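You operate a simulated robot arm through the tools that you are given. There is no shell and no other tool. Be economical: measure what you need, move in short steps, check, and stop when the job is done.

Carry out the task below with a simulated robot arm. There is one attempt and no reset: what you move stays moved.

Task
Shut the sash over the seat, mop the spill and wipe the smear.
Fine: use the green cloth and put it back; close both shutters once that sash is clean; the sash over the radiator stays as it is. What is to be rubbed or washed off counts as gone when no trace of it is left.

It is judged by the outcome, as a careful person would: the job done as asked, and still so three seconds after it is handed in. It fails if anything else is knocked over, pushed out of place, dropped, spilled or broken. Flat cloth is picked up by pressing the open fingertips on it (5 to 10 N) and closing them slowly along it; thin cloth reads only 2 to 8 mm in the jaws.

Robot
A 6-joint arm with a two-finger parallel gripper on a trunk, on a base that drives. Base frame: it is fixed to the floor where the robot stands at the start and does not move with it; the origin is under the middle of the robot, x ahead of it, y to its left, z up. Readings come in cm, degrees, newtons and seconds.
With the tool pointing down near the work surface it reaches from about 10 to 70 cm from the robot's upright axis, wherever it stands. Its first joint turns from -166.0 to 166.0 degrees. Places, roughly: sash over the radiator [60, -130, 120]; sash over the seat [90, 0, 140]; shutter by the log corner [80, 60, 120]; shutter by the radiator [60, -50, 120]. Payload 3.91 kg.
Tool frame: the origin (TCP) lies between the finger pads and is the grasp point; the fingertips stand 3 cm ahead of it; z points along the fingers, y is the line along which they close. Largest opening 11 cm; finger width 2, thickness 1; the body of the gripper, 4.8 by 11.2 cm, starts 5.5 cm behind the TCP.
Orientation is told as [roll, pitch, yaw] about the base's x, y, z axes, in that order, counted from this pose: with the fingers straight down and closing along the base's y, the tool's x points along the base's -x, its y along +y and its z along -z.

Tools
- The arm moves only by the tool apply_moves. Its argument "deltas" is one flat list of numbers, 7 for each row, row after row: the shift along the tool's x, y, z in mm, then the turn, a rotation vector about the tool's x, y, z in degrees, then the finger opening in mm, from 0 to 110. In form: [dx, dy, dz, wx, wy, wz, hand, dx, dy, dz, wx, wy, wz, hand, ...]. A call has 1 to 8 rows; each row shifts and turns the commanded pose from where the row before left it, along the tool's axes as they then stand. Each row takes 0.2 s and may step no farther than 5 cm and 8.6 degrees from the row before; otherwise, or with a gripper value out of range, the whole call is refused. Where a pose cannot be reached the arm comes as near as it can. A force on the tool above 40 N (or 10 N above the force at the start of the call, whichever is more), or a blocked arm, ends the call early, and 0.2 s more pass. Each finger travels about 4.5 cm/s and halts on what it meets, pressing with about 42 N; the grip force reading is that of the motor and also rises with nothing between the fingers. The clock runs only during rows and for 0.2 s after the last one: add rows that do not move to give the fingers time. It gives the time, the measured TCP pose, the force on the tool (base axes), the opening and the grip force at its end, in the units of the frame above (readings bear some noise), with the torque about the TCP (base axes, N m) and any sound that the robot's microphone picked up.
- Cameras (640 x 400 px; columns grow to the right, rows downward): "scene" is now at [1.54, 16.36, 162.83]; the picture's right is [-0.05, -1.00, 0.00], its down [-0.57, 0.03, -0.82] and it looks along [0.82, -0.04, -0.57] (base axes); focal length 246 px, centre (320, 200). "wrist" rides on the gripper at [7.7, 0.7, -11.4] in the tool frame; the picture's right is [-0.09, 1.00, 0.00], its down [-0.80, -0.07, -0.59] and it looks along [-0.59, -0.05, 0.80] (tool axes); focal length 270 px, centre (320, 200). There is no depth. A picture from a camera that has moved, and an enlarged one, comes with that camera's place and axes in the base frame and with its lens.
- capture(camera): a new picture of that camera. No time passes.
- move_column(by): slides the trunk up (or, below 0, down) by that many cm; the arm and the scene camera ride with it, the base frame stays. It gives what a move gives, with no picture.
- drive_base(legs): drives the robot by 1 to 6 legs, each [ahead, turn to the left] in cm and degrees, along the robot's own axes; the way and the turn of a leg run together, so that a leg with both is an arc; at most 150 cm and 180 degrees a leg. The arm and the cameras ride along, it lands a little off, and it stops where it bumps. It gives what a move gives.
- aim_head(pan, tilt): turns the head with the scene camera to pan (to the left, within 155 degrees either way) and tilt (down, from -29 to 69), counted from straight ahead of the robot. It gives what a move gives.
- enlarge(camera, box): a new picture of the part [left, top, right, bottom] of that camera's present view, enlarged. No time passes.
- finish_job(): hands the job in; it is judged then, once.

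Work in short steps. Places have to be worked out from the pictures, the camera data and where the tool is seen: move nearer, look again, correct. Check each grasp and each placing, and mend what went wrong. You have 120 turns and 98 pictures in all, those below and enlarged ones among them. Open the gripper and draw the arm clear of the work before you hand the job in, unless the task says otherwise; then end with one line.

The tools are called as name(argument=value, ...) on one line, values as JSON. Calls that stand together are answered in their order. apply_moves: Moves the arm, as the interface text tells. Its arguments: {"type":"object","properties":{"deltas":{"type":"array","items":{"type":"number"}}},"required":["deltas"]} The other tools are called the same way: move_column (by) slides the trunk up or down; drive_base (legs) drives the base; aim_head (pan, tilt) turns the head that bears the scene camera; capture (camera) takes a picture; enlarge (camera, box) takes an enlarged picture of a part of a camera's view; finish_job () hands the job in.

At the start:

```text
time: 0.0
eef_pos: [45.3, 2.21, 149.01]
tcp_rot: [0.1, 0.0, 0.5]
force: [-0.4, -0.4, 0.3]
wrist_torque: [0.02, 0.0, 0.02]
gripper_width: 10.99
finger_force: 0.0
trunk travel left (down, up): [-57.5, 3.5]
robot x, y, heading: [0.16, 1.64, 0.2]
head pan, tilt: [-2.8, 34.8]
```

scene: 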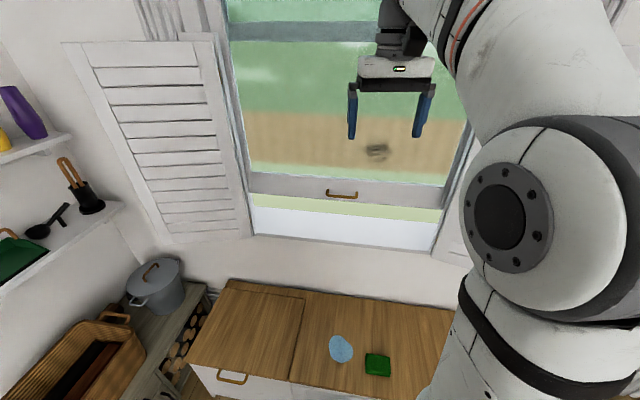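
wrist: 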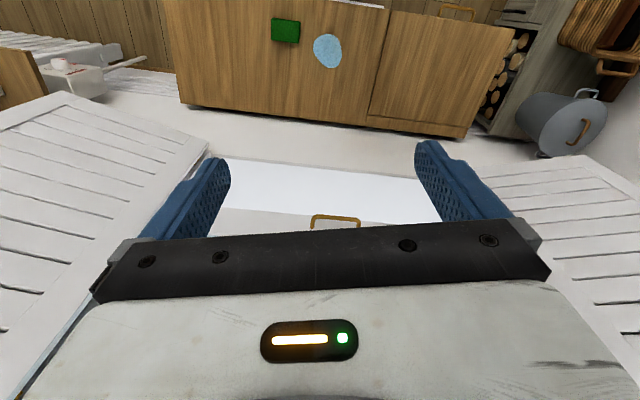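

I judge the spill at about [53, 5, 46], the green item at about [46, -10, 46] and the smear on the glass near [90, -10, 123]. I'll look closer first.

enlarge(camera="scene", box=[280, 280, 480, 400])

enlarge(camera="scene", box=[220, 80, 500, 260])

aim_head(pan=-45, tilt=25)

capture(camera="scene")

aim_head(pan=25, tilt=20)

capture(camera="scene")

```text
3.20 times, centred on (380, 340) of scene
camera zoom: at [1.54, 16.36, 162.83], right [-0.05, -1.0, 0.0], down [-0.57, 0.03, -0.82], along [0.82, -0.04, -0.57], focal length 788 px, centre (128, -248)
```

zoom: 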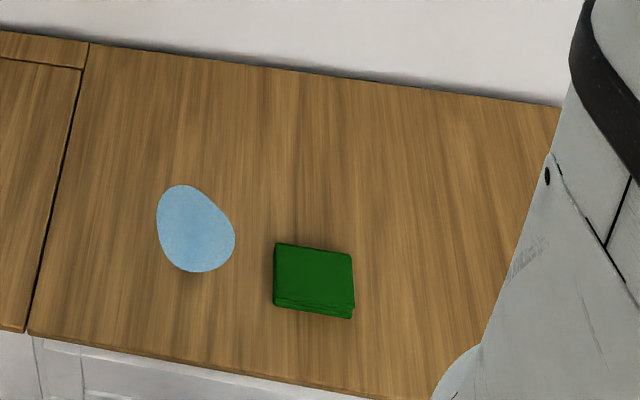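

```text
2.22 times, centred on (360, 170) of scene
camera zoom: at [1.54, 16.36, 162.83], right [-0.05, -1.0, 0.0], down [-0.57, 0.03, -0.82], along [0.82, -0.04, -0.57], focal length 547 px, centre (231, 267)
```

zoom: 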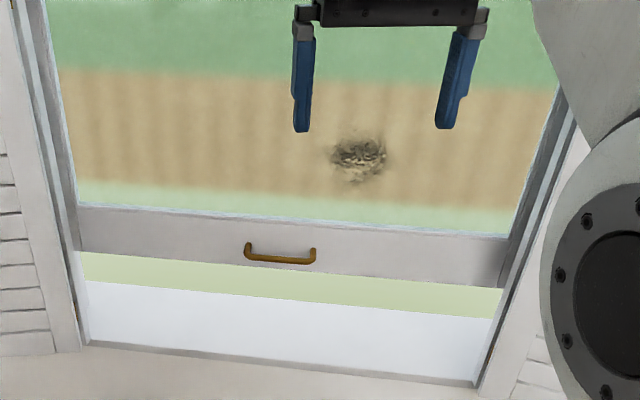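

```text
time: 1.1
eef_pos: [45.19, 2.28, 149.03]
tcp_rot: [0.1, 0.0, 0.7]
force: [0.6, -0.1, -0.9]
wrist_torque: [0.04, -0.03, 0.01]
gripper_width: 11.01
finger_force: 0.1
trunk travel left (down, up): [-57.5, 3.5]
robot x, y, heading: [0.21, 1.58, 0.2]
head pan, tilt: [-45.0, 25.0]
```

```text
93 pictures are left
camera scene: at [-0.75, 10.3, 164.37], right [-0.71, -0.71, 0.0], down [-0.3, 0.3, -0.91], along [0.64, -0.64, -0.42], focal length 246 px, centre (320, 200)
```

scene: 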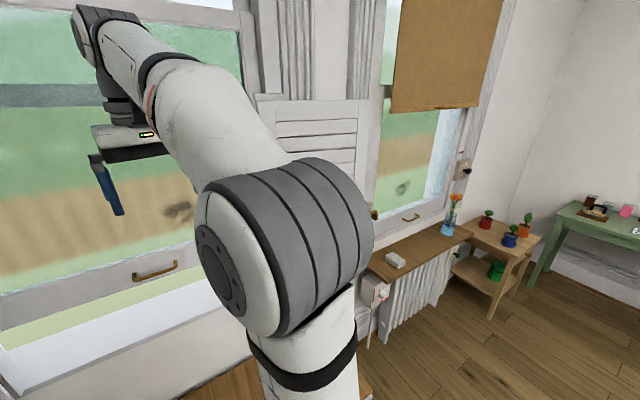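

```text
time: 2.5
eef_pos: [45.22, 2.31, 149.06]
tcp_rot: [0.0, 0.0, 0.7]
force: [-0.5, -0.7, -0.3]
wrist_torque: [0.01, -0.02, -0.04]
gripper_width: 11.0
finger_force: 0.1
trunk travel left (down, up): [-57.5, 3.5]
robot x, y, heading: [0.17, 1.11, -0.1]
head pan, tilt: [25.0, 20.0]
```

```text
92 pictures are left
camera scene: at [1.17, 20.71, 165.18], right [0.42, -0.91, 0.0], down [-0.31, -0.14, -0.94], along [0.85, 0.4, -0.34], focal length 246 px, centre (320, 200)
```

scene: 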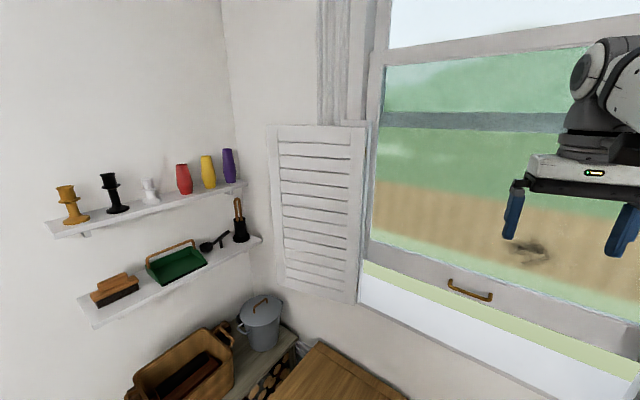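

The wall seems turned about 12° (further away on the left), so I need the sash plane precisely. I'll look down at the base clearance and then lower the trunk for parallax.

aim_head(pan=15, tilt=65)

capture(camera="scene")

move_column(by=-40)

aim_head(pan=0, tilt=10)

capture(camera="scene")

capture(camera="wrist")

```text
time: 3.6
eef_pos: [45.28, 2.19, 148.99]
tcp_rot: [-0.1, 0.0, 0.6]
force: [-0.7, 0.5, 0.6]
wrist_torque: [-0.02, 0.01, 0.0]
gripper_width: 11.0
finger_force: 0.1
trunk travel left (down, up): [-57.5, 3.5]
robot x, y, heading: [0.56, 1.26, -0.1]
head pan, tilt: [15.0, 65.0]
```

```text
91 pictures are left
camera scene: at [-1.4, 18.36, 158.82], right [0.26, -0.97, 0.0], down [-0.88, -0.23, -0.42], along [0.41, 0.11, -0.91], focal length 246 px, centre (320, 200)
```

scene: 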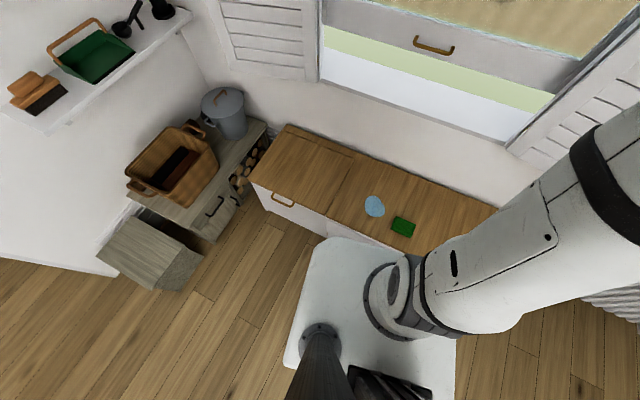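

```text
time: 7.5
eef_pos: [45.23, 2.24, 109.08]
tcp_rot: [0.1, 0.0, 0.5]
force: [0.0, -0.2, -0.1]
wrist_torque: [-0.05, -0.01, 0.0]
gripper_width: 10.98
finger_force: 0.1
trunk travel left (down, up): [-17.5, 43.5]
robot x, y, heading: [0.44, 1.52, 0.2]
head pan, tilt: [15.0, 65.0]
```

```text
time: 8.7
eef_pos: [45.17, 2.31, 109.08]
tcp_rot: [-0.1, 0.1, 0.5]
force: [-0.3, 0.7, 0.2]
wrist_torque: [0.01, 0.0, 0.02]
gripper_width: 11.03
finger_force: 0.0
trunk travel left (down, up): [-17.5, 43.5]
robot x, y, heading: [0.18, 1.73, 0.1]
head pan, tilt: [0.0, 10.0]
```

```text
90 pictures are left
camera scene: at [2.03, 16.79, 126.81], right [0.0, -1.0, 0.0], down [-0.17, 0.0, -0.98], along [0.98, 0.0, -0.17], focal length 246 px, centre (320, 200)
```

scene: 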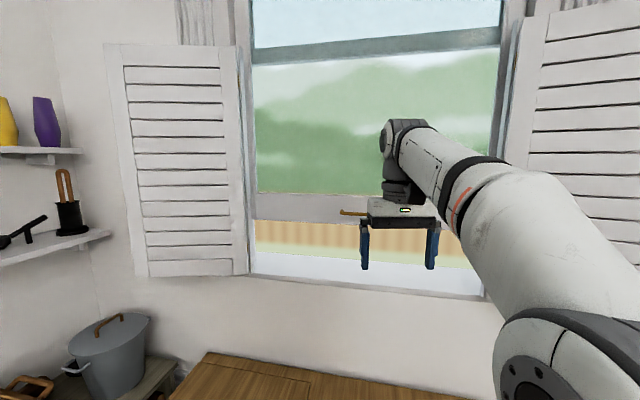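

```text
89 pictures are left
camera wrist: at [37.52, 2.81, 120.59], right [0.08, 1.0, 0.0], down [0.8, -0.06, 0.59], along [0.59, -0.05, -0.8], focal length 270 px, centre (320, 200)
```

wrist: 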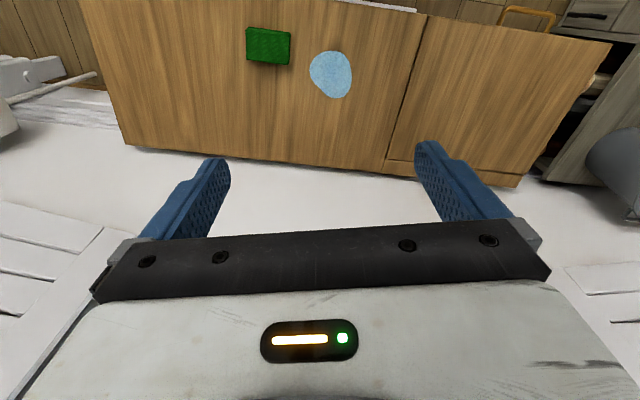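

Triangulating puts the sash rail bottom at z≈103 and the handle centre at about [85, 3, 107], with the sill at z≈84 and the wall turned about 10°. I'll turn the tool to horizontal, facing the window, in free space.

apply_moves(deltas=[0, 0, 0, 0, -8.5, 0, 60, 0, 0, 0, 0, -8.5, 0, 20, 0, 0, 0, 0, -8.5, 0, 0, 0, 0, 0, 0, -8.5, 0, 0, 0, 0, 0, 0, -8.5, 0, 0, 0, 0, 0, 0, -8.5, 0, 0, 0, 0, 0, 0, -8.5, 0, 0, 0, 0, 0, 0, -8.5, 0, 0])

apply_moves(deltas=[0, 0, 0, 0, -8, 0, 0, 0, 0, 0, 0, -8, 0, 0, 0, 0, 0, 0, -6, 0, 0, 0, 0, 0, 0, 0, 0, 0])

capture(camera="wrist")

capture(camera="scene")

```text
time: 10.6
eef_pos: [49.77, 2.15, 104.09]
tcp_rot: [-0.1, -60.5, 0.6]
force: [-0.6, 0.6, -0.2]
wrist_torque: [-0.04, 0.0, 0.01]
gripper_width: 0.01
finger_force: 38.0
trunk travel left (down, up): [-17.5, 43.5]
robot x, y, heading: [0.37, 1.58, -0.3]
head pan, tilt: [0.0, 10.0]
stopped in row 8: the arm was blocked; the commanded pose is now the measured one
```

```text
time: 11.6
eef_pos: [51.17, 1.97, 102.09]
tcp_rot: [-0.5, -80.3, 0.7]
force: [-0.4, -0.2, 0.1]
wrist_torque: [-0.01, 0.02, 0.01]
gripper_width: 0.0
finger_force: 37.8
trunk travel left (down, up): [-17.5, 43.5]
robot x, y, heading: [0.6, 1.6, 0.3]
head pan, tilt: [0.0, 10.0]
```

```text
88 pictures are left
camera wrist: at [38.62, 2.55, 96.52], right [0.01, 1.0, 0.09], down [-0.45, -0.07, 0.89], along [0.89, -0.05, 0.45], focal length 270 px, centre (320, 200)
```

wrist: 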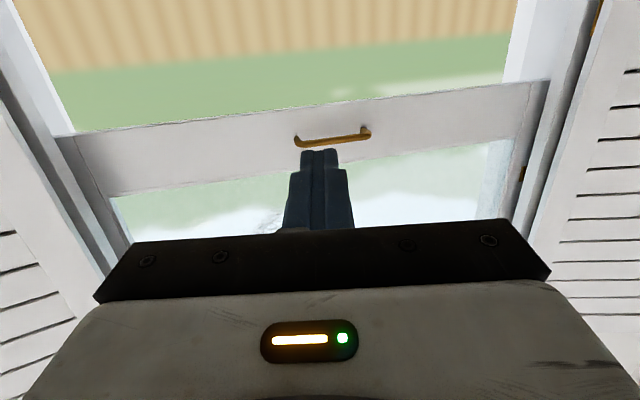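

```text
87 pictures are left
camera scene: at [2.02, 16.79, 126.77], right [0.0, -1.0, 0.0], down [-0.17, 0.0, -0.98], along [0.98, 0.0, -0.17], focal length 246 px, centre (320, 200)
```

scene: 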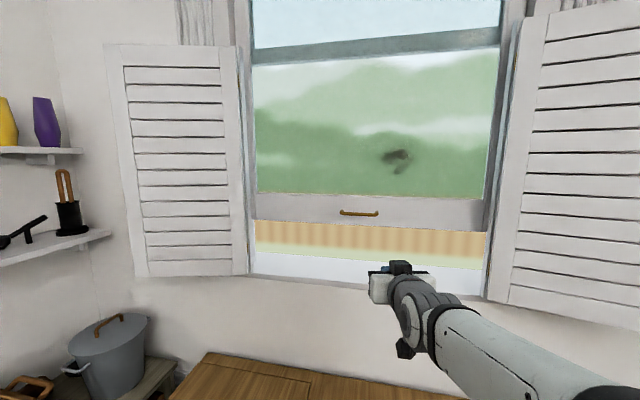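

The smear is at about [84.5, -8.5, 126] and the handle at about [85, 3, 108]; the window yaw is about -11°. I'll level the tool, face the window squarely and go up to just above the handle.

apply_moves(deltas=[-20, 0, 0, 0, -5, 0, 0, -20, 0, 0, 0, -5, 0, 0, -20, 0, 0, 5.5, 0, 0, 0, -20, 0, 0, 5.5, 0, 0, 0, -20, 0, 0, 0, 0, 0, 0, -5, 20, 40, 0, 0, 0, 0, 0, 20, 40, 0, 0, 0, 0, 0, 20, 40, 0, 0, 0, 0])

apply_moves(deltas=[0, 10, 40, 0, 0, 0, 0, 0, 0, 40, 0, 0, 0, 0, 0, 0, 40, 0, 0, 0, 0, 0, 0, 0, 0, 0, 0, 0])

capture(camera="wrist")

capture(camera="scene")

```text
time: 13.4
eef_pos: [62.45, 5.96, 115.04]
tcp_rot: [169.3, -87.3, -179.9]
force: [-0.1, 0.1, 1.0]
wrist_torque: [0.02, 0.02, 0.0]
gripper_width: 0.0
finger_force: 37.5
trunk travel left (down, up): [-17.5, 43.5]
robot x, y, heading: [0.18, 1.74, -0.1]
head pan, tilt: [0.0, 10.0]
```

```text
time: 14.4
eef_pos: [74.51, 4.5, 115.52]
tcp_rot: [170.5, -87.4, 178.9]
force: [0.0, 0.1, -0.2]
wrist_torque: [0.01, 0.02, 0.0]
gripper_width: 0.0
finger_force: 37.6
trunk travel left (down, up): [-17.5, 43.5]
robot x, y, heading: [0.49, 1.62, 0.1]
head pan, tilt: [0.0, 10.0]
```

```text
86 pictures are left
camera wrist: at [63.77, 7.26, 107.35], right [0.18, 0.98, 0.1], down [-0.63, 0.04, 0.77], along [0.75, -0.2, 0.63], focal length 270 px, centre (320, 200)
```

wrist: 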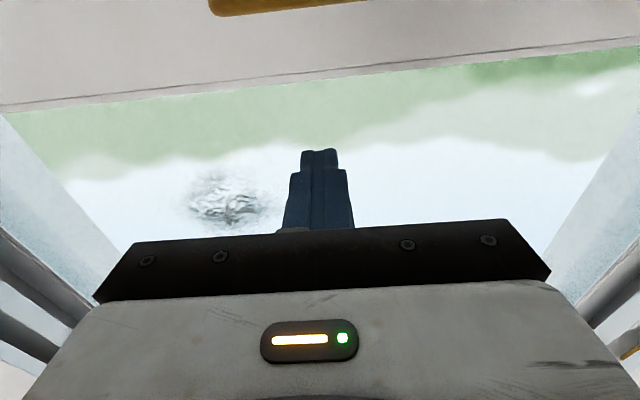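

```text
85 pictures are left
camera scene: at [2.08, 16.79, 126.81], right [0.0, -1.0, 0.0], down [-0.17, 0.0, -0.98], along [0.98, 0.0, -0.17], focal length 246 px, centre (320, 200)
```

scene: 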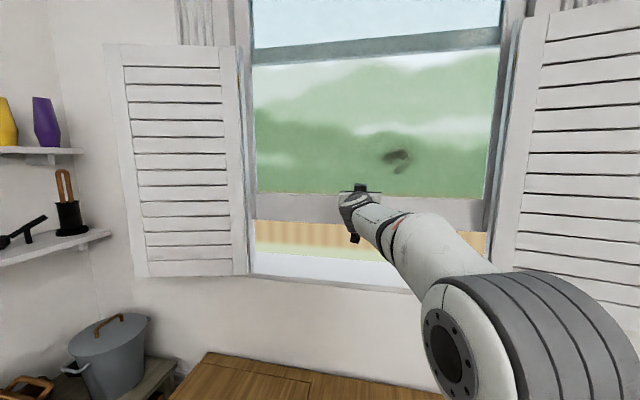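

The handle centre looks to be around y≈1.5 and the rail top at z≈114. I'll lower a bit and advance until the fingertips are over the bar.

apply_moves(deltas=[25, 0, 0, 0, 0, 0, 0, 0, 0, 30, 0, 0, 0, 0, 0, 0, 20, 0, 0, 0, 0, 0, 0, 10, 0, 0, 0, 0, 0, 0, 10, 0, 0, 0, 0, 0, 0, 0, 0, 0, 0, 0])

capture(camera="wrist")

```text
time: 15.8
eef_pos: [81.57, 3.34, 113.41]
tcp_rot: [170.1, -87.4, 179.2]
force: [0.2, -0.3, 0.0]
wrist_torque: [-0.01, -0.02, -0.01]
gripper_width: 0.0
finger_force: 37.7
trunk travel left (down, up): [-17.5, 43.5]
robot x, y, heading: [0.54, 1.69, 0.0]
head pan, tilt: [0.0, 10.0]
```

```text
84 pictures are left
camera wrist: at [70.82, 6.06, 105.24], right [0.18, 0.98, 0.1], down [-0.63, 0.04, 0.77], along [0.75, -0.2, 0.63], focal length 270 px, centre (320, 200)
```

wrist: 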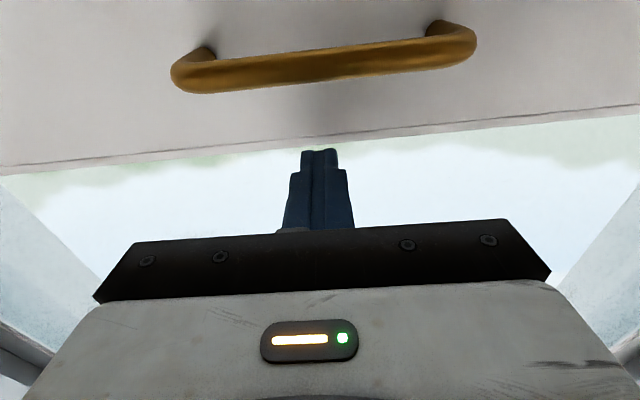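

The bar is at about x=83, z=108, spanning y from -3 to 9. I'll advance slightly more and press down gently.

apply_moves(deltas=[0, 0, 7, 0, 0, 0, 0, 20, 0, 0, 0, 0, 0, 0, 12, 0, 0, 0, 0, 0, 0, 10, 0, 0, 0, 0, 0, 0, 10, 0, 0, 0, 0, 0, 0, 10, 0, 0, 0, 0, 0, 0])

capture(camera="wrist")

```text
time: 17.2
eef_pos: [82.52, 3.07, 107.21]
tcp_rot: [170.2, -87.3, 179.0]
force: [-0.3, -0.9, 3.8]
wrist_torque: [-0.03, 0.03, 0.0]
gripper_width: 0.0
finger_force: 37.5
trunk travel left (down, up): [-17.5, 43.5]
robot x, y, heading: [0.08, 1.56, 0.1]
head pan, tilt: [0.0, 10.0]
```

```text
83 pictures are left
camera wrist: at [71.76, 5.86, 99.03], right [0.18, 0.98, 0.1], down [-0.63, 0.04, 0.77], along [0.75, -0.2, 0.63], focal length 270 px, centre (320, 200)
```

wrist: 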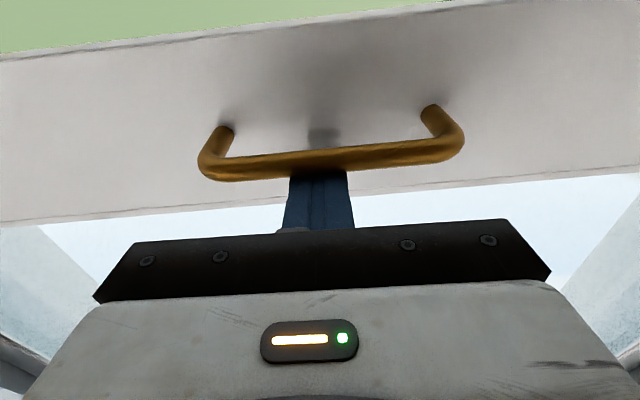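

The fingers lie on the bar and the sash is already following at about 4 N. I'll push on down.

apply_moves(deltas=[15, 0, 0, 0, 0, 0, 0, 20, 0, 0, 0, 0, 0, 0, 20, 0, 0, 0, 0, 0, 0, 20, 0, 0, 0, 0, 0, 0, 20, 0, 0, 0, 0, 0, 0, 20, 0, 0, 0, 0, 0, 0, 20, 0, 0, 0, 0, 0, 0, 0, 0, 0, 0, 0, 0, 0])

capture(camera="scene")

```text
time: 19.0
eef_pos: [83.12, 3.02, 93.43]
tcp_rot: [169.6, -87.5, 179.9]
force: [-0.3, 1.0, 0.1]
wrist_torque: [-0.01, -0.01, 0.0]
gripper_width: 0.0
finger_force: 38.4
trunk travel left (down, up): [-17.5, 43.5]
robot x, y, heading: [0.57, 1.67, -0.2]
head pan, tilt: [0.0, 10.0]
```

```text
82 pictures are left
camera scene: at [2.05, 16.79, 126.8], right [0.0, -1.0, 0.0], down [-0.17, 0.0, -0.98], along [0.98, 0.0, -0.17], focal length 246 px, centre (320, 200)
```

scene: 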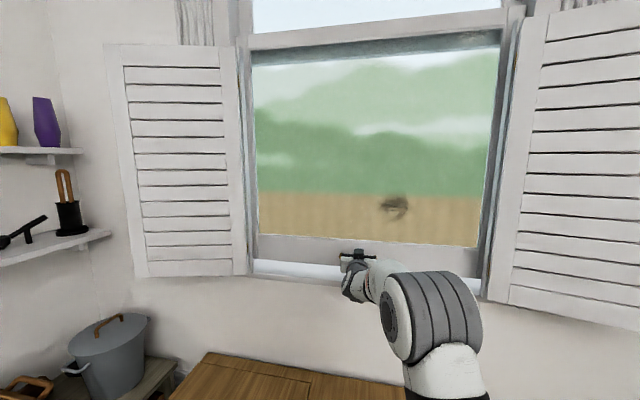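

The sash has come down about 15 cm and a small gap remains, so I keep pressing in smaller steps until it is blocked.

apply_moves(deltas=[10, 0, 0, 0, 0, 0, 0, 10, 0, 0, 0, 0, 0, 0, 10, 0, 0, 0, 0, 0, 0, 10, 0, 0, 0, 0, 0, 0, 10, 0, 0, 0, 0, 0, 0, 10, 0, 0, 0, 0, 0, 0, 10, 0, 0, 0, 0, 0, 0, 0, 0, 0, 0, 0, 0, 0])

capture(camera="scene")

```text
time: 20.4
eef_pos: [83.38, 3.04, 89.55]
tcp_rot: [171.8, -85.8, 177.5]
force: [-6.4, 1.0, 9.9]
wrist_torque: [-0.13, -0.08, -0.06]
gripper_width: 0.01
finger_force: 38.1
trunk travel left (down, up): [-17.5, 43.5]
robot x, y, heading: [0.27, 1.67, 0.2]
head pan, tilt: [0.0, 10.0]
stopped in row 6: the force on the tool passed its limit (the readings are from after the stop); the commanded pose is now the measured one
```

```text
81 pictures are left
camera scene: at [1.87, 16.79, 126.79], right [0.0, -1.0, 0.0], down [-0.17, 0.0, -0.98], along [0.98, 0.0, -0.17], focal length 246 px, centre (320, 200)
```

scene: 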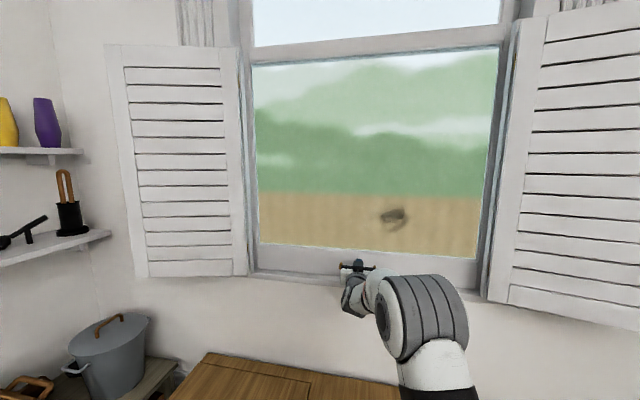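

The rail appears to have met the sill. I'll check enlarged, including the sill line.

enlarge(camera="scene", box=[230, 190, 500, 310])

apply_moves(deltas=[8, 0, 0, 0, 0, 0, 0, 8, 0, 0, 0, 0, 0, 0, 0, 0, 0, 0, 0, 0, 0])

enlarge(camera="scene", box=[230, 190, 500, 310])

```text
2.37 times, centred on (365, 250) of scene
camera zoom: at [1.87, 16.79, 126.79], right [0.0, -1.0, 0.0], down [-0.17, 0.0, -0.98], along [0.98, 0.0, -0.17], focal length 584 px, centre (213, 82)
```

zoom: 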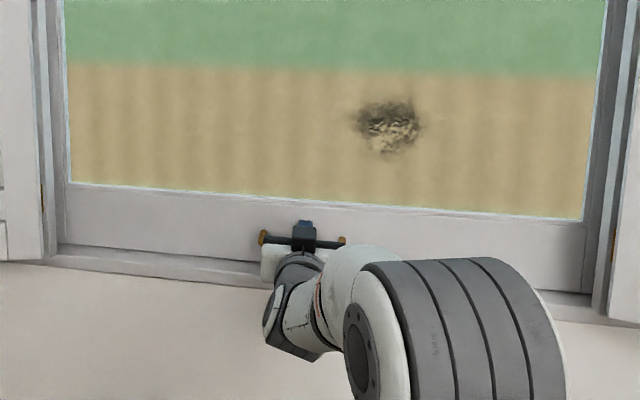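

```text
time: 20.9
eef_pos: [83.16, 3.09, 89.67]
tcp_rot: [172.3, -84.6, 177.0]
force: [-19.1, 0.9, 7.4]
wrist_torque: [-0.11, 0.52, -0.16]
gripper_width: 0.0
finger_force: 37.3
trunk travel left (down, up): [-17.5, 43.5]
robot x, y, heading: [0.23, 1.44, -0.1]
head pan, tilt: [0.0, 10.0]
stopped in row 2: the force on the tool passed its limit (the readings are from after the stop); the commanded pose is now the measured one
```

```text
2.37 times, centred on (365, 250) of scene
camera zoom: at [1.76, 16.8, 126.78], right [0.0, -1.0, 0.0], down [-0.17, 0.0, -0.99], along [0.99, 0.0, -0.17], focal length 584 px, centre (213, 82)
```

zoom: 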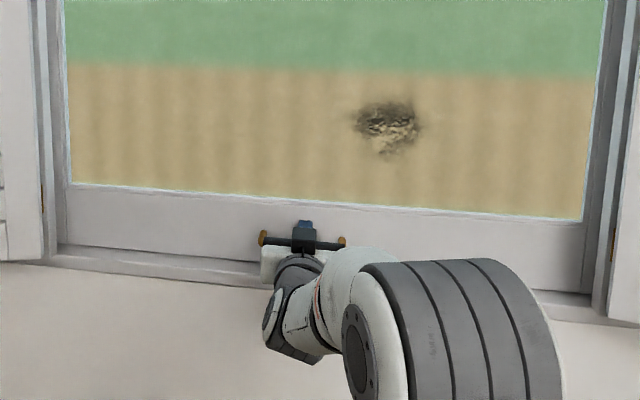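

The sash is closed tight. I retreat the arm, turn the tool down again, and head over to the cloth.

apply_moves(deltas=[-25, 0, 0, 0, 0, 0, 0, 0, 0, -50, 0, 0, 0, 0, 0, 0, -50, 0, 0, 0, 0, 0, 0, -50, 0, 0, 0, 0, 0, 0, -50, 0, 8, 0, 0, 0, 0, -40, 0, 8, 0, 0, 0, 0, -30, 0, 8, 0, 0, 0, 0, 0, 0, 8, 0, 0])

apply_moves(deltas=[0, 0, 0, 0, 8, 0, 0, 0, 0, 0, 0, 8, 0, 0, 0, 0, 0, 0, 8, 0, 0, 0, 0, 0, 0, 8, 0, 0, 0, 0, 0, 0, 8, 0, 50, 0, 0, 0, 0, 8, 0, 50, 0, 0, 0, 0, 5, 0, 50, 0, 0, 0, 0, 0, 0, 50])

capture(camera="wrist")

```text
time: 22.7
eef_pos: [56.8, 8.14, 90.74]
tcp_rot: [1.5, -63.0, -11.9]
force: [0.5, 0.2, 0.2]
wrist_torque: [-0.02, -0.02, -0.01]
gripper_width: 0.01
finger_force: 37.5
trunk travel left (down, up): [-17.5, 43.5]
robot x, y, heading: [0.13, 1.6, 0.2]
head pan, tilt: [0.0, 10.0]
```

```text
time: 24.5
eef_pos: [55.26, 12.09, 87.84]
tcp_rot: [-7.6, -16.1, -11.2]
force: [0.1, -0.6, 0.3]
wrist_torque: [-0.02, 0.0, -0.02]
gripper_width: 5.02
finger_force: 0.0
out of reach, approached as far as the arm can: row 5, 6, 7
trunk travel left (down, up): [-17.5, 43.5]
robot x, y, heading: [0.06, 1.57, 0.1]
head pan, tilt: [0.0, 10.0]
```

```text
78 pictures are left
camera wrist: at [45.3, 16.25, 96.58], right [0.31, 0.94, -0.1], down [0.59, -0.11, 0.8], along [0.74, -0.31, -0.59], focal length 270 px, centre (320, 200)
```

wrist: 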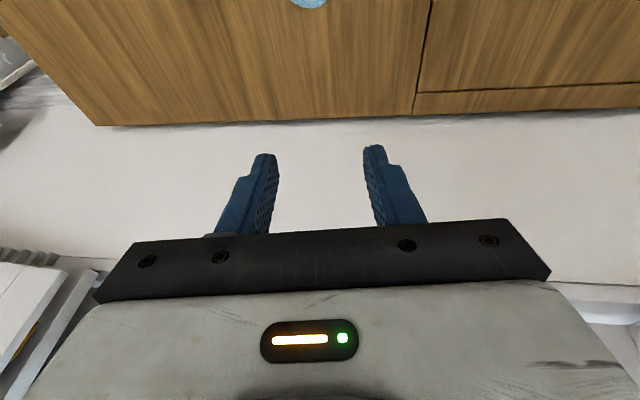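

I'll view the arm configuration before lowering further.

aim_head(pan=-10, tilt=50)

capture(camera="scene")

```text
time: 25.6
eef_pos: [55.18, 11.94, 87.84]
tcp_rot: [-7.7, -16.2, -11.4]
force: [0.0, 0.2, 0.5]
wrist_torque: [-0.02, 0.01, 0.02]
gripper_width: 4.98
finger_force: 0.1
trunk travel left (down, up): [-17.5, 43.5]
robot x, y, heading: [0.27, 1.89, -0.1]
head pan, tilt: [-10.0, 50.0]
```

```text
77 pictures are left
camera scene: at [0.33, 15.45, 120.63], right [-0.17, -0.98, 0.0], down [-0.75, 0.13, -0.64], along [0.63, -0.11, -0.77], focal length 246 px, centre (320, 200)
```

scene: 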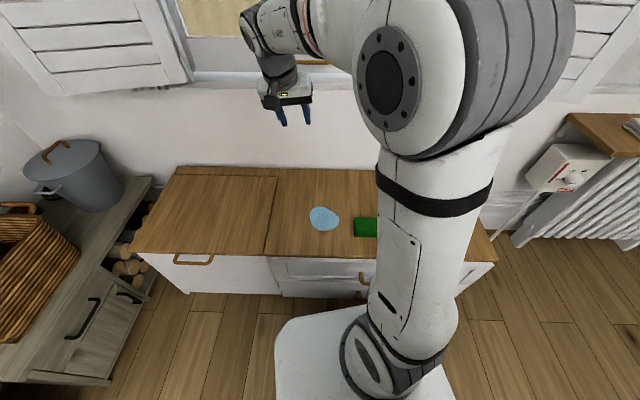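

The elbow is up and clear. I lower the column and shift above the cloth with the tool upright.

move_column(by=-15)

apply_moves(deltas=[6, -40, 0, -3.8, 8, 0, 50, 10, -40, 0, -3.8, 8, 0, 50, 10, -50, 0, 0, 0, 0, 50, 10, -50, 0, 0, 0, 0, 50, 10, -50, 0, 0, 0, 0, 50, 0, 0, 0, 0, 0, 0, 50])

capture(camera="wrist")

```text
time: 27.3
eef_pos: [55.12, 12.04, 72.86]
tcp_rot: [-7.5, -16.2, -11.3]
force: [0.6, 0.4, -0.4]
wrist_torque: [-0.01, 0.01, 0.03]
gripper_width: 5.01
finger_force: 0.1
trunk travel left (down, up): [-2.5, 58.5]
robot x, y, heading: [0.37, 1.78, -0.2]
head pan, tilt: [-10.0, 50.0]
```

```text
refused: row 1 steps farther than a row can; nothing moved
```

```text
76 pictures are left
camera wrist: at [45.28, 16.24, 81.58], right [0.31, 0.94, -0.1], down [0.59, -0.11, 0.8], along [0.74, -0.31, -0.59], focal length 270 px, centre (320, 200)
```

wrist: 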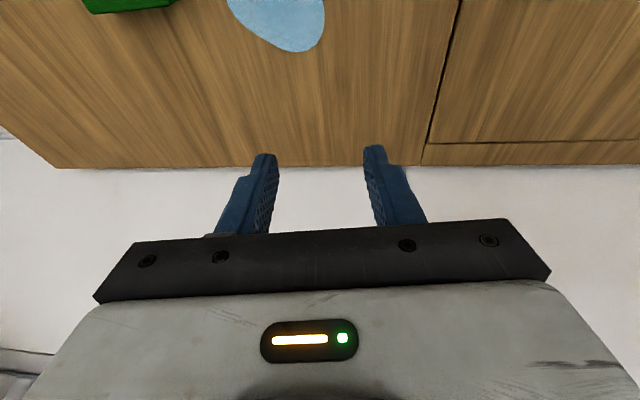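

The step was too large in turn; I'll redo it with smaller turns.

apply_moves(deltas=[6, -40, 0, -2.6, 5.4, 0, 50, 10, -40, 0, -2.6, 5.4, 0, 50, 10, -48, 0, -2.4, 5.2, 0, 50, 10, -48, 0, 0, 0, 0, 50, 10, -48, 0, 0, 0, 0, 50, 0, 0, 0, 0, 0, 0, 50])

capture(camera="wrist")

```text
time: 28.7
eef_pos: [44.25, -6.49, 72.44]
tcp_rot: [-13.7, -8.4, -12.4]
force: [0.7, 0.1, -0.4]
wrist_torque: [0.0, 0.03, 0.0]
gripper_width: 5.02
finger_force: 0.0
out of reach, approached as far as the arm can: row 1, 2, 3
trunk travel left (down, up): [-2.5, 58.5]
robot x, y, heading: [0.69, 1.36, 0.2]
head pan, tilt: [-10.0, 50.0]
```

```text
75 pictures are left
camera wrist: at [35.92, -1.26, 82.3], right [0.33, 0.92, -0.22], down [0.7, -0.08, 0.71], along [0.63, -0.39, -0.67], focal length 270 px, centre (320, 200)
```

wrist: 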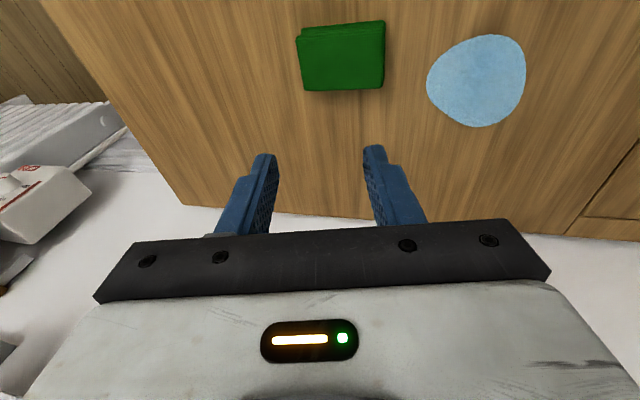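

The roll went the wrong way, so I correct it with the opposite sign and level the tool over the cloth.

apply_moves(deltas=[0, -10, 0, 4.6, 2.8, 0, 50, 0, -10, 0, 4.6, 2.8, 0, 50, 0, -5, 0, 4.5, 2.8, 0, 50, 0, 0, 0, 0, 0, 0, 50])

capture(camera="wrist")

```text
time: 29.7
eef_pos: [43.75, -8.93, 73.37]
tcp_rot: [-26.4, -0.3, -15.3]
force: [-0.5, -0.5, 0.0]
wrist_torque: [-0.04, 0.01, 0.02]
gripper_width: 5.02
finger_force: 0.2
trunk travel left (down, up): [-2.5, 58.5]
robot x, y, heading: [0.36, 1.31, -0.2]
head pan, tilt: [-10.0, 50.0]
```

```text
74 pictures are left
camera wrist: at [37.78, -1.49, 83.4], right [0.32, 0.84, -0.44], down [0.82, -0.02, 0.57], along [0.47, -0.55, -0.69], focal length 270 px, centre (320, 200)
```

wrist: 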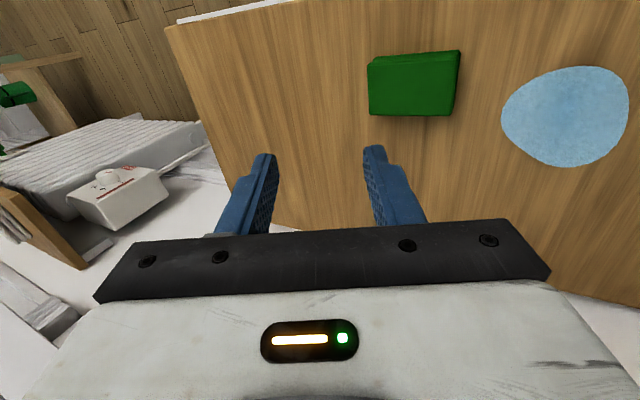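

So negative wx was right after all (the earlier call was reach-limited). I undo it.

apply_moves(deltas=[0, 0, 0, -6.6, 0, 0, 50, 0, 0, 0, -6.6, 0, 0, 50, 0, 0, 0, -6.6, 0, 0, 50, 0, 0, 0, -6.6, 0, 0, 50, 0, 0, 0, 0, 0, 0, 50])

capture(camera="wrist")

```text
time: 30.9
eef_pos: [43.64, -9.18, 73.08]
tcp_rot: [-15.7, -0.8, -15.2]
force: [0.0, -1.0, 1.0]
wrist_torque: [-0.01, -0.03, -0.01]
gripper_width: 5.01
finger_force: 0.1
out of reach, approached as far as the arm can: row 2, 3, 4
trunk travel left (down, up): [-2.5, 58.5]
robot x, y, heading: [0.38, 1.81, -0.0]
head pan, tilt: [-10.0, 50.0]
```

```text
73 pictures are left
camera wrist: at [37.16, -3.56, 83.79], right [0.34, 0.9, -0.27], down [0.79, -0.12, 0.6], along [0.51, -0.41, -0.75], focal length 270 px, centre (320, 200)
```

wrist: 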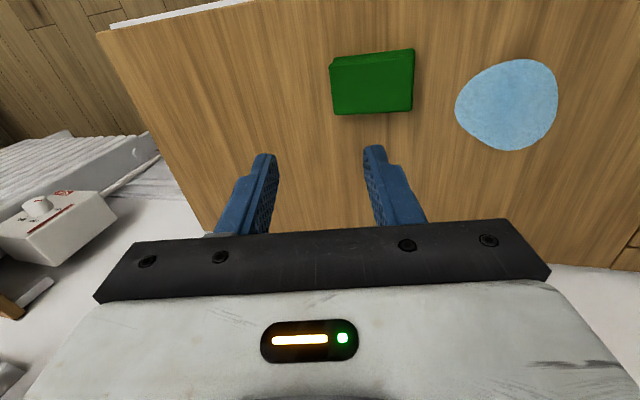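

A wrist joint seems to be at its limit; I test whether a different yaw frees the roll.

apply_moves(deltas=[0, 0, 0, 0, 0, -7, 50, 0, 0, 0, 0, 0, -7, 50, 0, 0, 0, -5, 0, 0, 50, 0, 0, 0, -5, 0, 0, 50, 0, 0, 0, 0, 0, 0, 50])

aim_head(pan=-10, tilt=40)

capture(camera="scene")

```text
time: 32.1
eef_pos: [44.04, -3.37, 71.52]
tcp_rot: [-15.6, 2.7, -2.3]
force: [0.1, 0.1, 1.0]
wrist_torque: [0.01, 0.02, 0.04]
gripper_width: 4.99
finger_force: 0.1
out of reach, approached as far as the arm can: row 1, 2, 3, 4
trunk travel left (down, up): [-2.5, 58.5]
robot x, y, heading: [0.38, 1.41, 0.2]
head pan, tilt: [-10.0, 50.0]
```

```text
time: 32.8
eef_pos: [43.99, -3.34, 71.54]
tcp_rot: [-15.7, 2.7, -2.4]
force: [0.4, -0.4, 0.8]
wrist_torque: [-0.01, -0.02, 0.0]
gripper_width: 5.04
finger_force: 0.0
trunk travel left (down, up): [-2.5, 58.5]
robot x, y, heading: [0.27, 1.81, 0.0]
head pan, tilt: [-10.0, 40.0]
```

```text
72 pictures are left
camera scene: at [1.11, 15.31, 107.04], right [-0.17, -0.98, 0.0], down [-0.63, 0.11, -0.77], along [0.75, -0.13, -0.64], focal length 246 px, centre (320, 200)
```

scene: 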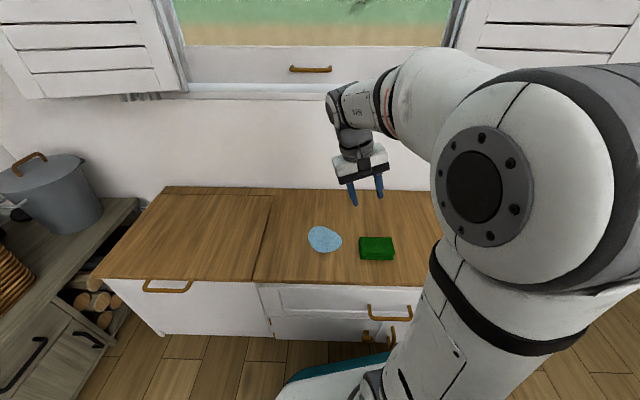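

I'll go back toward the starting arm posture (about [46, 2, 92] relative to the lowered trunk), where the upright tool was reachable, and fix orientation there.

apply_moves(deltas=[0, 10, -40, 0, 0, 0, 50, -10, 20, -40, 0, 0, 0, 50, 0, 20, -40, 0, 0, 0, 50, 0, 0, -30, 0, 0, 0, 50, 0, 0, 0, -5, -1, 0, 50, 0, 0, 0, -5, -1, 0, 50, 0, 0, 0, -5, -1, 0, 50, 0, 0, 0, 0, 0, 0, 50])

```text
time: 34.6
eef_pos: [46.06, 4.86, 84.59]
tcp_rot: [-17.3, 2.4, -2.3]
force: [0.4, -0.3, 0.0]
wrist_torque: [0.03, -0.01, 0.03]
gripper_width: 5.03
finger_force: 0.1
out of reach, approached as far as the arm can: row 3, 4, 5, 6, 7
trunk travel left (down, up): [-2.5, 58.5]
robot x, y, heading: [0.31, 1.52, 0.0]
head pan, tilt: [-10.0, 40.0]
```

Diagnosis: the wrist passed a singular pose while the sash was going down and is now on the flipped branch near a joint limit. I'll retrace the path (trunk back up, tool forward, up) to unflip it.

move_column(by=15)

apply_moves(deltas=[0, 0, 0, 0, -8.5, 0, 0, 0, 0, 0, 0, -8.5, 0, 0, 0, 0, 0, 0, -8.5, 0, 0, 0, 0, 0, 0, -8.5, 0, 0, 0, 0, 0, 0, -8.5, 0, 0, 0, 0, 0, 0, -8.5, 0, 0, 0, 0, 0, 0, -8.5, 0, 0, 0, 0, 0, 0, -8.5, 0, 0])

apply_moves(deltas=[0, 0, 20, 0, -8.5, 0, 0, 0, 0, 20, 0, -8.5, 0, 0, 0, 0, 20, 0, -3, 0, 0, -20, 0, 20, 0, 0, 0, 0, -20, 0, 20, 0, 0, 0, 0, 0, 0, 0, 0, 0, 0, 0])

capture(camera="wrist")

```text
time: 36.4
eef_pos: [46.09, 4.87, 99.7]
tcp_rot: [-17.2, 2.3, -2.2]
force: [0.1, -0.5, -0.7]
wrist_torque: [-0.02, -0.01, -0.01]
gripper_width: 5.03
finger_force: 0.0
trunk travel left (down, up): [-17.5, 43.5]
robot x, y, heading: [0.57, 1.81, 0.1]
head pan, tilt: [-10.0, 40.0]
```

```text
time: 38.4
eef_pos: [47.97, 5.54, 95.41]
tcp_rot: [-34.0, -54.5, 29.6]
force: [0.3, -0.5, 0.9]
wrist_torque: [0.03, 0.09, 0.01]
gripper_width: 0.0
finger_force: 38.1
trunk travel left (down, up): [-17.5, 43.5]
robot x, y, heading: [0.45, 1.51, -0.1]
head pan, tilt: [-10.0, 40.0]
stopped in row 8: the arm was blocked; the commanded pose is now the measured one
```

```text
time: 39.8
eef_pos: [58.19, 6.06, 96.58]
tcp_rot: [-62.8, -68.8, 61.9]
force: [-0.7, -0.9, 0.5]
wrist_torque: [0.0, -0.02, -0.03]
gripper_width: 0.01
finger_force: 37.8
trunk travel left (down, up): [-17.5, 43.5]
robot x, y, heading: [0.21, 1.77, -0.2]
head pan, tilt: [-10.0, 40.0]
```

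```text
71 pictures are left
camera wrist: at [45.57, 4.76, 91.17], right [0.0, 0.97, -0.24], down [-0.45, 0.21, 0.87], along [0.89, 0.1, 0.44], focal length 270 px, centre (320, 200)
```

wrist: 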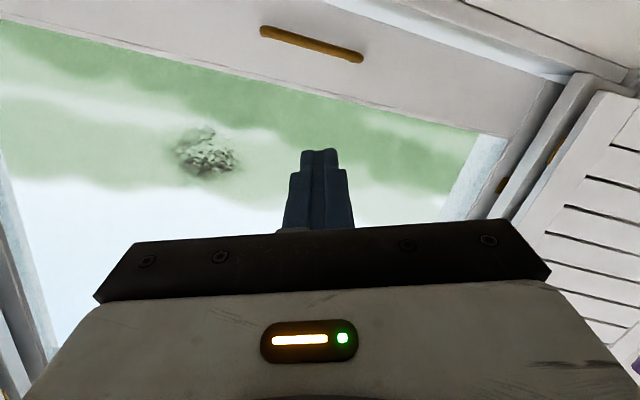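

I level the roll, go up with the tool yawed right (retracing the earlier stance), then unyaw and pitch down again.

apply_moves(deltas=[-20, 0, 10, 0, 0, 7, 0, -40, 0, 10, 4, -4, 7, 0, -40, 0, 10, 4, -5, 0, 0, -40, 0, 0, 0, 0, 0, 0, -40, 0, 0, 0, 0, 0, 0, -30, 0, 0, 0, 0, 0, 0, 0, 0, 0, 0, 0, 0, 0])

aim_head(pan=-20, tilt=20)

capture(camera="scene")

```text
refused: row 2 steps farther than a row can; nothing moved
```

```text
time: 40.6
eef_pos: [58.17, 6.08, 96.58]
tcp_rot: [-62.8, -68.8, 61.9]
force: [0.1, -0.6, -1.0]
wrist_torque: [0.02, 0.0, 0.0]
gripper_width: 0.0
finger_force: 37.6
trunk travel left (down, up): [-17.5, 43.5]
robot x, y, heading: [0.27, 1.56, 0.0]
head pan, tilt: [-20.0, 20.0]
```

```text
70 pictures are left
camera scene: at [1.5, 13.6, 125.18], right [-0.34, -0.94, 0.0], down [-0.32, 0.12, -0.94], along [0.88, -0.32, -0.34], focal length 246 px, centre (320, 200)
```

scene: 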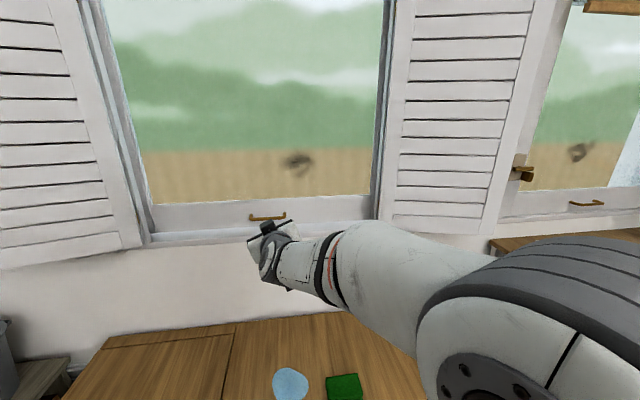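

The forearm runs forward-left, so the tool has been passing beside it rather than in its plane. I'll level, raise, and yaw the tool left into the forearm's plane, so the wrist can cross straight.

apply_moves(deltas=[-20, 0, 0, 0, 0, 7, 0, -30, 0, 0, 0, 0, 7, 0, -40, 0, 0, 0, -8, 0, 0, -40, 0, 0, -6, 0, 0, 0, -20, 0, 0, -6, 0, 0, 0, 0, 0, 0, -5, 0, 0, 0, 0, 0, 0, 0, 0, 0, 0])

capture(camera="scene")

apply_moves(deltas=[0, 0, 0, 0, 8.5, 0, 0, 0, 0, 0, 0, 8.5, 0, 0, 0, 0, 0, 0, 8.5, 0, 0, 0, 0, 0, 0, 0, 0, 0])

apply_moves(deltas=[0, 0, 0, 0, 8.5, 0, 0, 0, 0, 0, 0, 8.5, 0, 0, 0, 0, 0, 0, 8.5, 0, 0, 0, 0, 0, 0, 0, 0, 0])

```text
time: 42.2
eef_pos: [59.96, 8.31, 111.01]
tcp_rot: [-75.4, -85.4, 87.1]
force: [-0.6, -0.1, 0.5]
wrist_torque: [-0.01, 0.0, 0.0]
gripper_width: 0.0
finger_force: 38.0
out of reach, approached as far as the arm can: row 5, 6
trunk travel left (down, up): [-17.5, 43.5]
robot x, y, heading: [0.2, 1.84, -0.3]
head pan, tilt: [-20.0, 20.0]
```

```text
69 pictures are left
camera scene: at [1.5, 13.6, 125.19], right [-0.34, -0.94, 0.0], down [-0.32, 0.12, -0.94], along [0.88, -0.32, -0.34], focal length 246 px, centre (320, 200)
```

scene: 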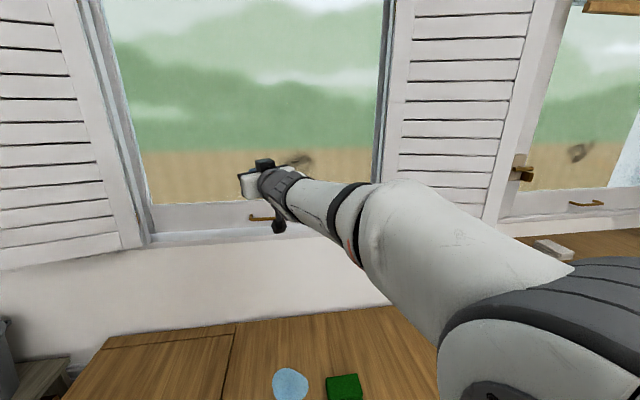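

```text
time: 43.2
eef_pos: [59.81, 8.81, 111.15]
tcp_rot: [-12.2, -69.5, 25.6]
force: [0.1, 0.4, 0.4]
wrist_torque: [0.0, -0.01, -0.05]
gripper_width: 0.0
finger_force: 37.5
out of reach, approached as far as the arm can: row 1, 2
trunk travel left (down, up): [-17.5, 43.5]
robot x, y, heading: [0.93, 1.88, 0.1]
head pan, tilt: [-20.0, 20.0]
```

```text
time: 44.2
eef_pos: [59.81, 1.48, 109.05]
tcp_rot: [-3.7, -45.6, 18.3]
force: [-0.1, 0.0, -1.1]
wrist_torque: [0.02, 0.03, 0.01]
gripper_width: 0.0
finger_force: 38.1
out of reach, approached as far as the arm can: row 1, 2, 3
trunk travel left (down, up): [-17.5, 43.5]
robot x, y, heading: [0.25, 1.52, 0.2]
head pan, tilt: [-20.0, 20.0]
```

apply_moves(deltas=[0, 0, 0, 0, 8.5, 0, 0, 0, 0, 0, 0, 8.5, 0, 0, 0, 0, 0, 0, 8.5, 0, 0, 0, 0, 0, 0, 0, 0, 0])

capture(camera="scene")

apply_moves(deltas=[0, 0, 0, 0, 8.5, 0, 0, 0, 0, 0, 0, 8.5, 0, 0, 0, 0, 0, 0, 0, 0, 0])

```text
time: 45.2
eef_pos: [57.85, -6.4, 107.45]
tcp_rot: [3.9, -24.2, 17.0]
force: [0.5, 0.2, 0.0]
wrist_torque: [-0.03, 0.03, 0.0]
gripper_width: 0.02
finger_force: 37.5
out of reach, approached as far as the arm can: row 1, 2, 3
trunk travel left (down, up): [-17.5, 43.5]
robot x, y, heading: [0.17, 1.56, 0.1]
head pan, tilt: [-20.0, 20.0]
```

```text
68 pictures are left
camera scene: at [1.52, 13.59, 125.19], right [-0.34, -0.94, 0.0], down [-0.32, 0.12, -0.94], along [0.88, -0.32, -0.34], focal length 246 px, centre (320, 200)
```

scene: 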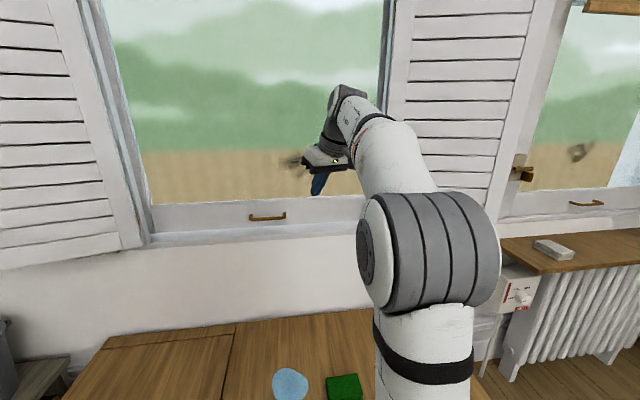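

```text
time: 46.0
eef_pos: [58.09, -8.29, 108.81]
tcp_rot: [10.6, -11.3, 18.2]
force: [0.0, 0.0, 0.3]
wrist_torque: [0.01, 0.04, 0.02]
gripper_width: 0.0
finger_force: 37.6
out of reach, approached as far as the arm can: row 1, 2
trunk travel left (down, up): [-17.5, 43.5]
robot x, y, heading: [0.41, 1.83, -0.0]
head pan, tilt: [-20.0, 20.0]
```

The tilt changed sign, so the joint seems to have come off its limit; I now ask for roll/pitch 0 and yaw about -5.

apply_moves(deltas=[0, 0, 0, 3, 3, 7, 0, 0, 0, 0, 3, 3, 7, 0, 0, 0, 0, 3, 3, 7, 0, 0, 0, 0, 2, 2, 0, 0, 0, 0, 0, 0, 0, 0, 0])

capture(camera="wrist")

```text
time: 47.2
eef_pos: [57.97, -8.54, 108.82]
tcp_rot: [14.1, -3.6, 0.5]
force: [-0.4, 0.0, -0.6]
wrist_torque: [0.01, 0.0, -0.01]
gripper_width: 0.01
finger_force: 37.5
out of reach, approached as far as the arm can: row 1, 2, 3
trunk travel left (down, up): [-17.5, 43.5]
robot x, y, heading: [0.34, 1.98, 0.2]
head pan, tilt: [-20.0, 20.0]
```

```text
67 pictures are left
camera wrist: at [49.5, -10.79, 119.64], right [0.06, 0.97, 0.25], down [0.76, -0.21, 0.61], along [0.64, 0.15, -0.75], focal length 270 px, centre (320, 200)
```

wrist: 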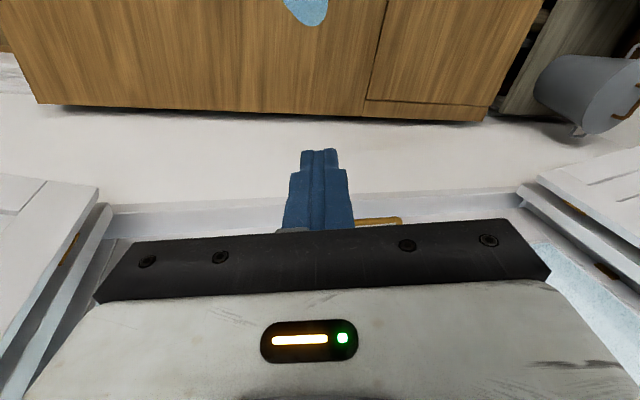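

apply_moves(deltas=[0, 0, 0, 5, 1, 0, 0, 0, 0, 0, 5, 1, 0, 0, 0, 0, 0, 4, 1, 0, 0, 0, 0, 0, 0, 0, 0, 0])

```text
time: 48.2
eef_pos: [57.9, -8.5, 108.83]
tcp_rot: [14.1, -3.8, 0.5]
force: [0.1, -0.2, 0.1]
wrist_torque: [-0.04, -0.01, 0.0]
gripper_width: 0.01
finger_force: 37.1
out of reach, approached as far as the arm can: row 1, 2, 3
trunk travel left (down, up): [-17.5, 43.5]
robot x, y, heading: [0.5, 1.59, 0.2]
head pan, tilt: [-20.0, 20.0]
```

Both tilt limits (+14 and -16) fit a forearm-roll limit of ±166°, so the wrist is flipped; the first outbound pitch at y≈2 caused it. I'll go back to horizontal passing on the left side, then to [51, 2, 102], and pitch straight down in the arm's plane.

apply_moves(deltas=[0, 0, 0, 0, -8.5, 0, 0, 0, 0, 0, 0, -8.5, 0, 0, 0, 0, 0, 0, -8.5, 0, 0, 0, 0, 0, 0, -8.5, 0, 0, 0, 0, 0, 0, -8.5, 0, 0, 0, 0, 0, 0, -8.5, 0, 0, 0, 0, 0, 0, -8.5, 0, 0, 0, 0, 0, 0, -8.5, 0, 0])

capture(camera="wrist")

```text
time: 50.0
eef_pos: [57.97, -8.41, 108.88]
tcp_rot: [39.0, -67.5, -35.4]
force: [0.4, -0.6, -0.4]
wrist_torque: [0.03, 0.01, -0.03]
gripper_width: 0.03
finger_force: 38.0
trunk travel left (down, up): [-17.5, 43.5]
robot x, y, heading: [0.17, 1.63, -0.1]
head pan, tilt: [-20.0, 20.0]
```

```text
66 pictures are left
camera wrist: at [44.62, -7.28, 105.41], right [0.01, 0.95, 0.32], down [-0.31, -0.3, 0.9], along [0.95, -0.11, 0.29], focal length 270 px, centre (320, 200)
```

wrist: 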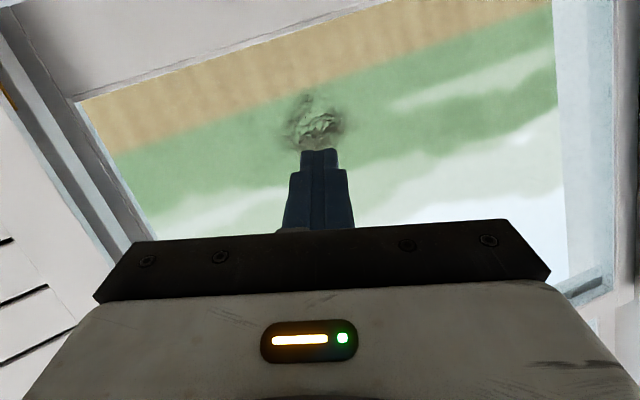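

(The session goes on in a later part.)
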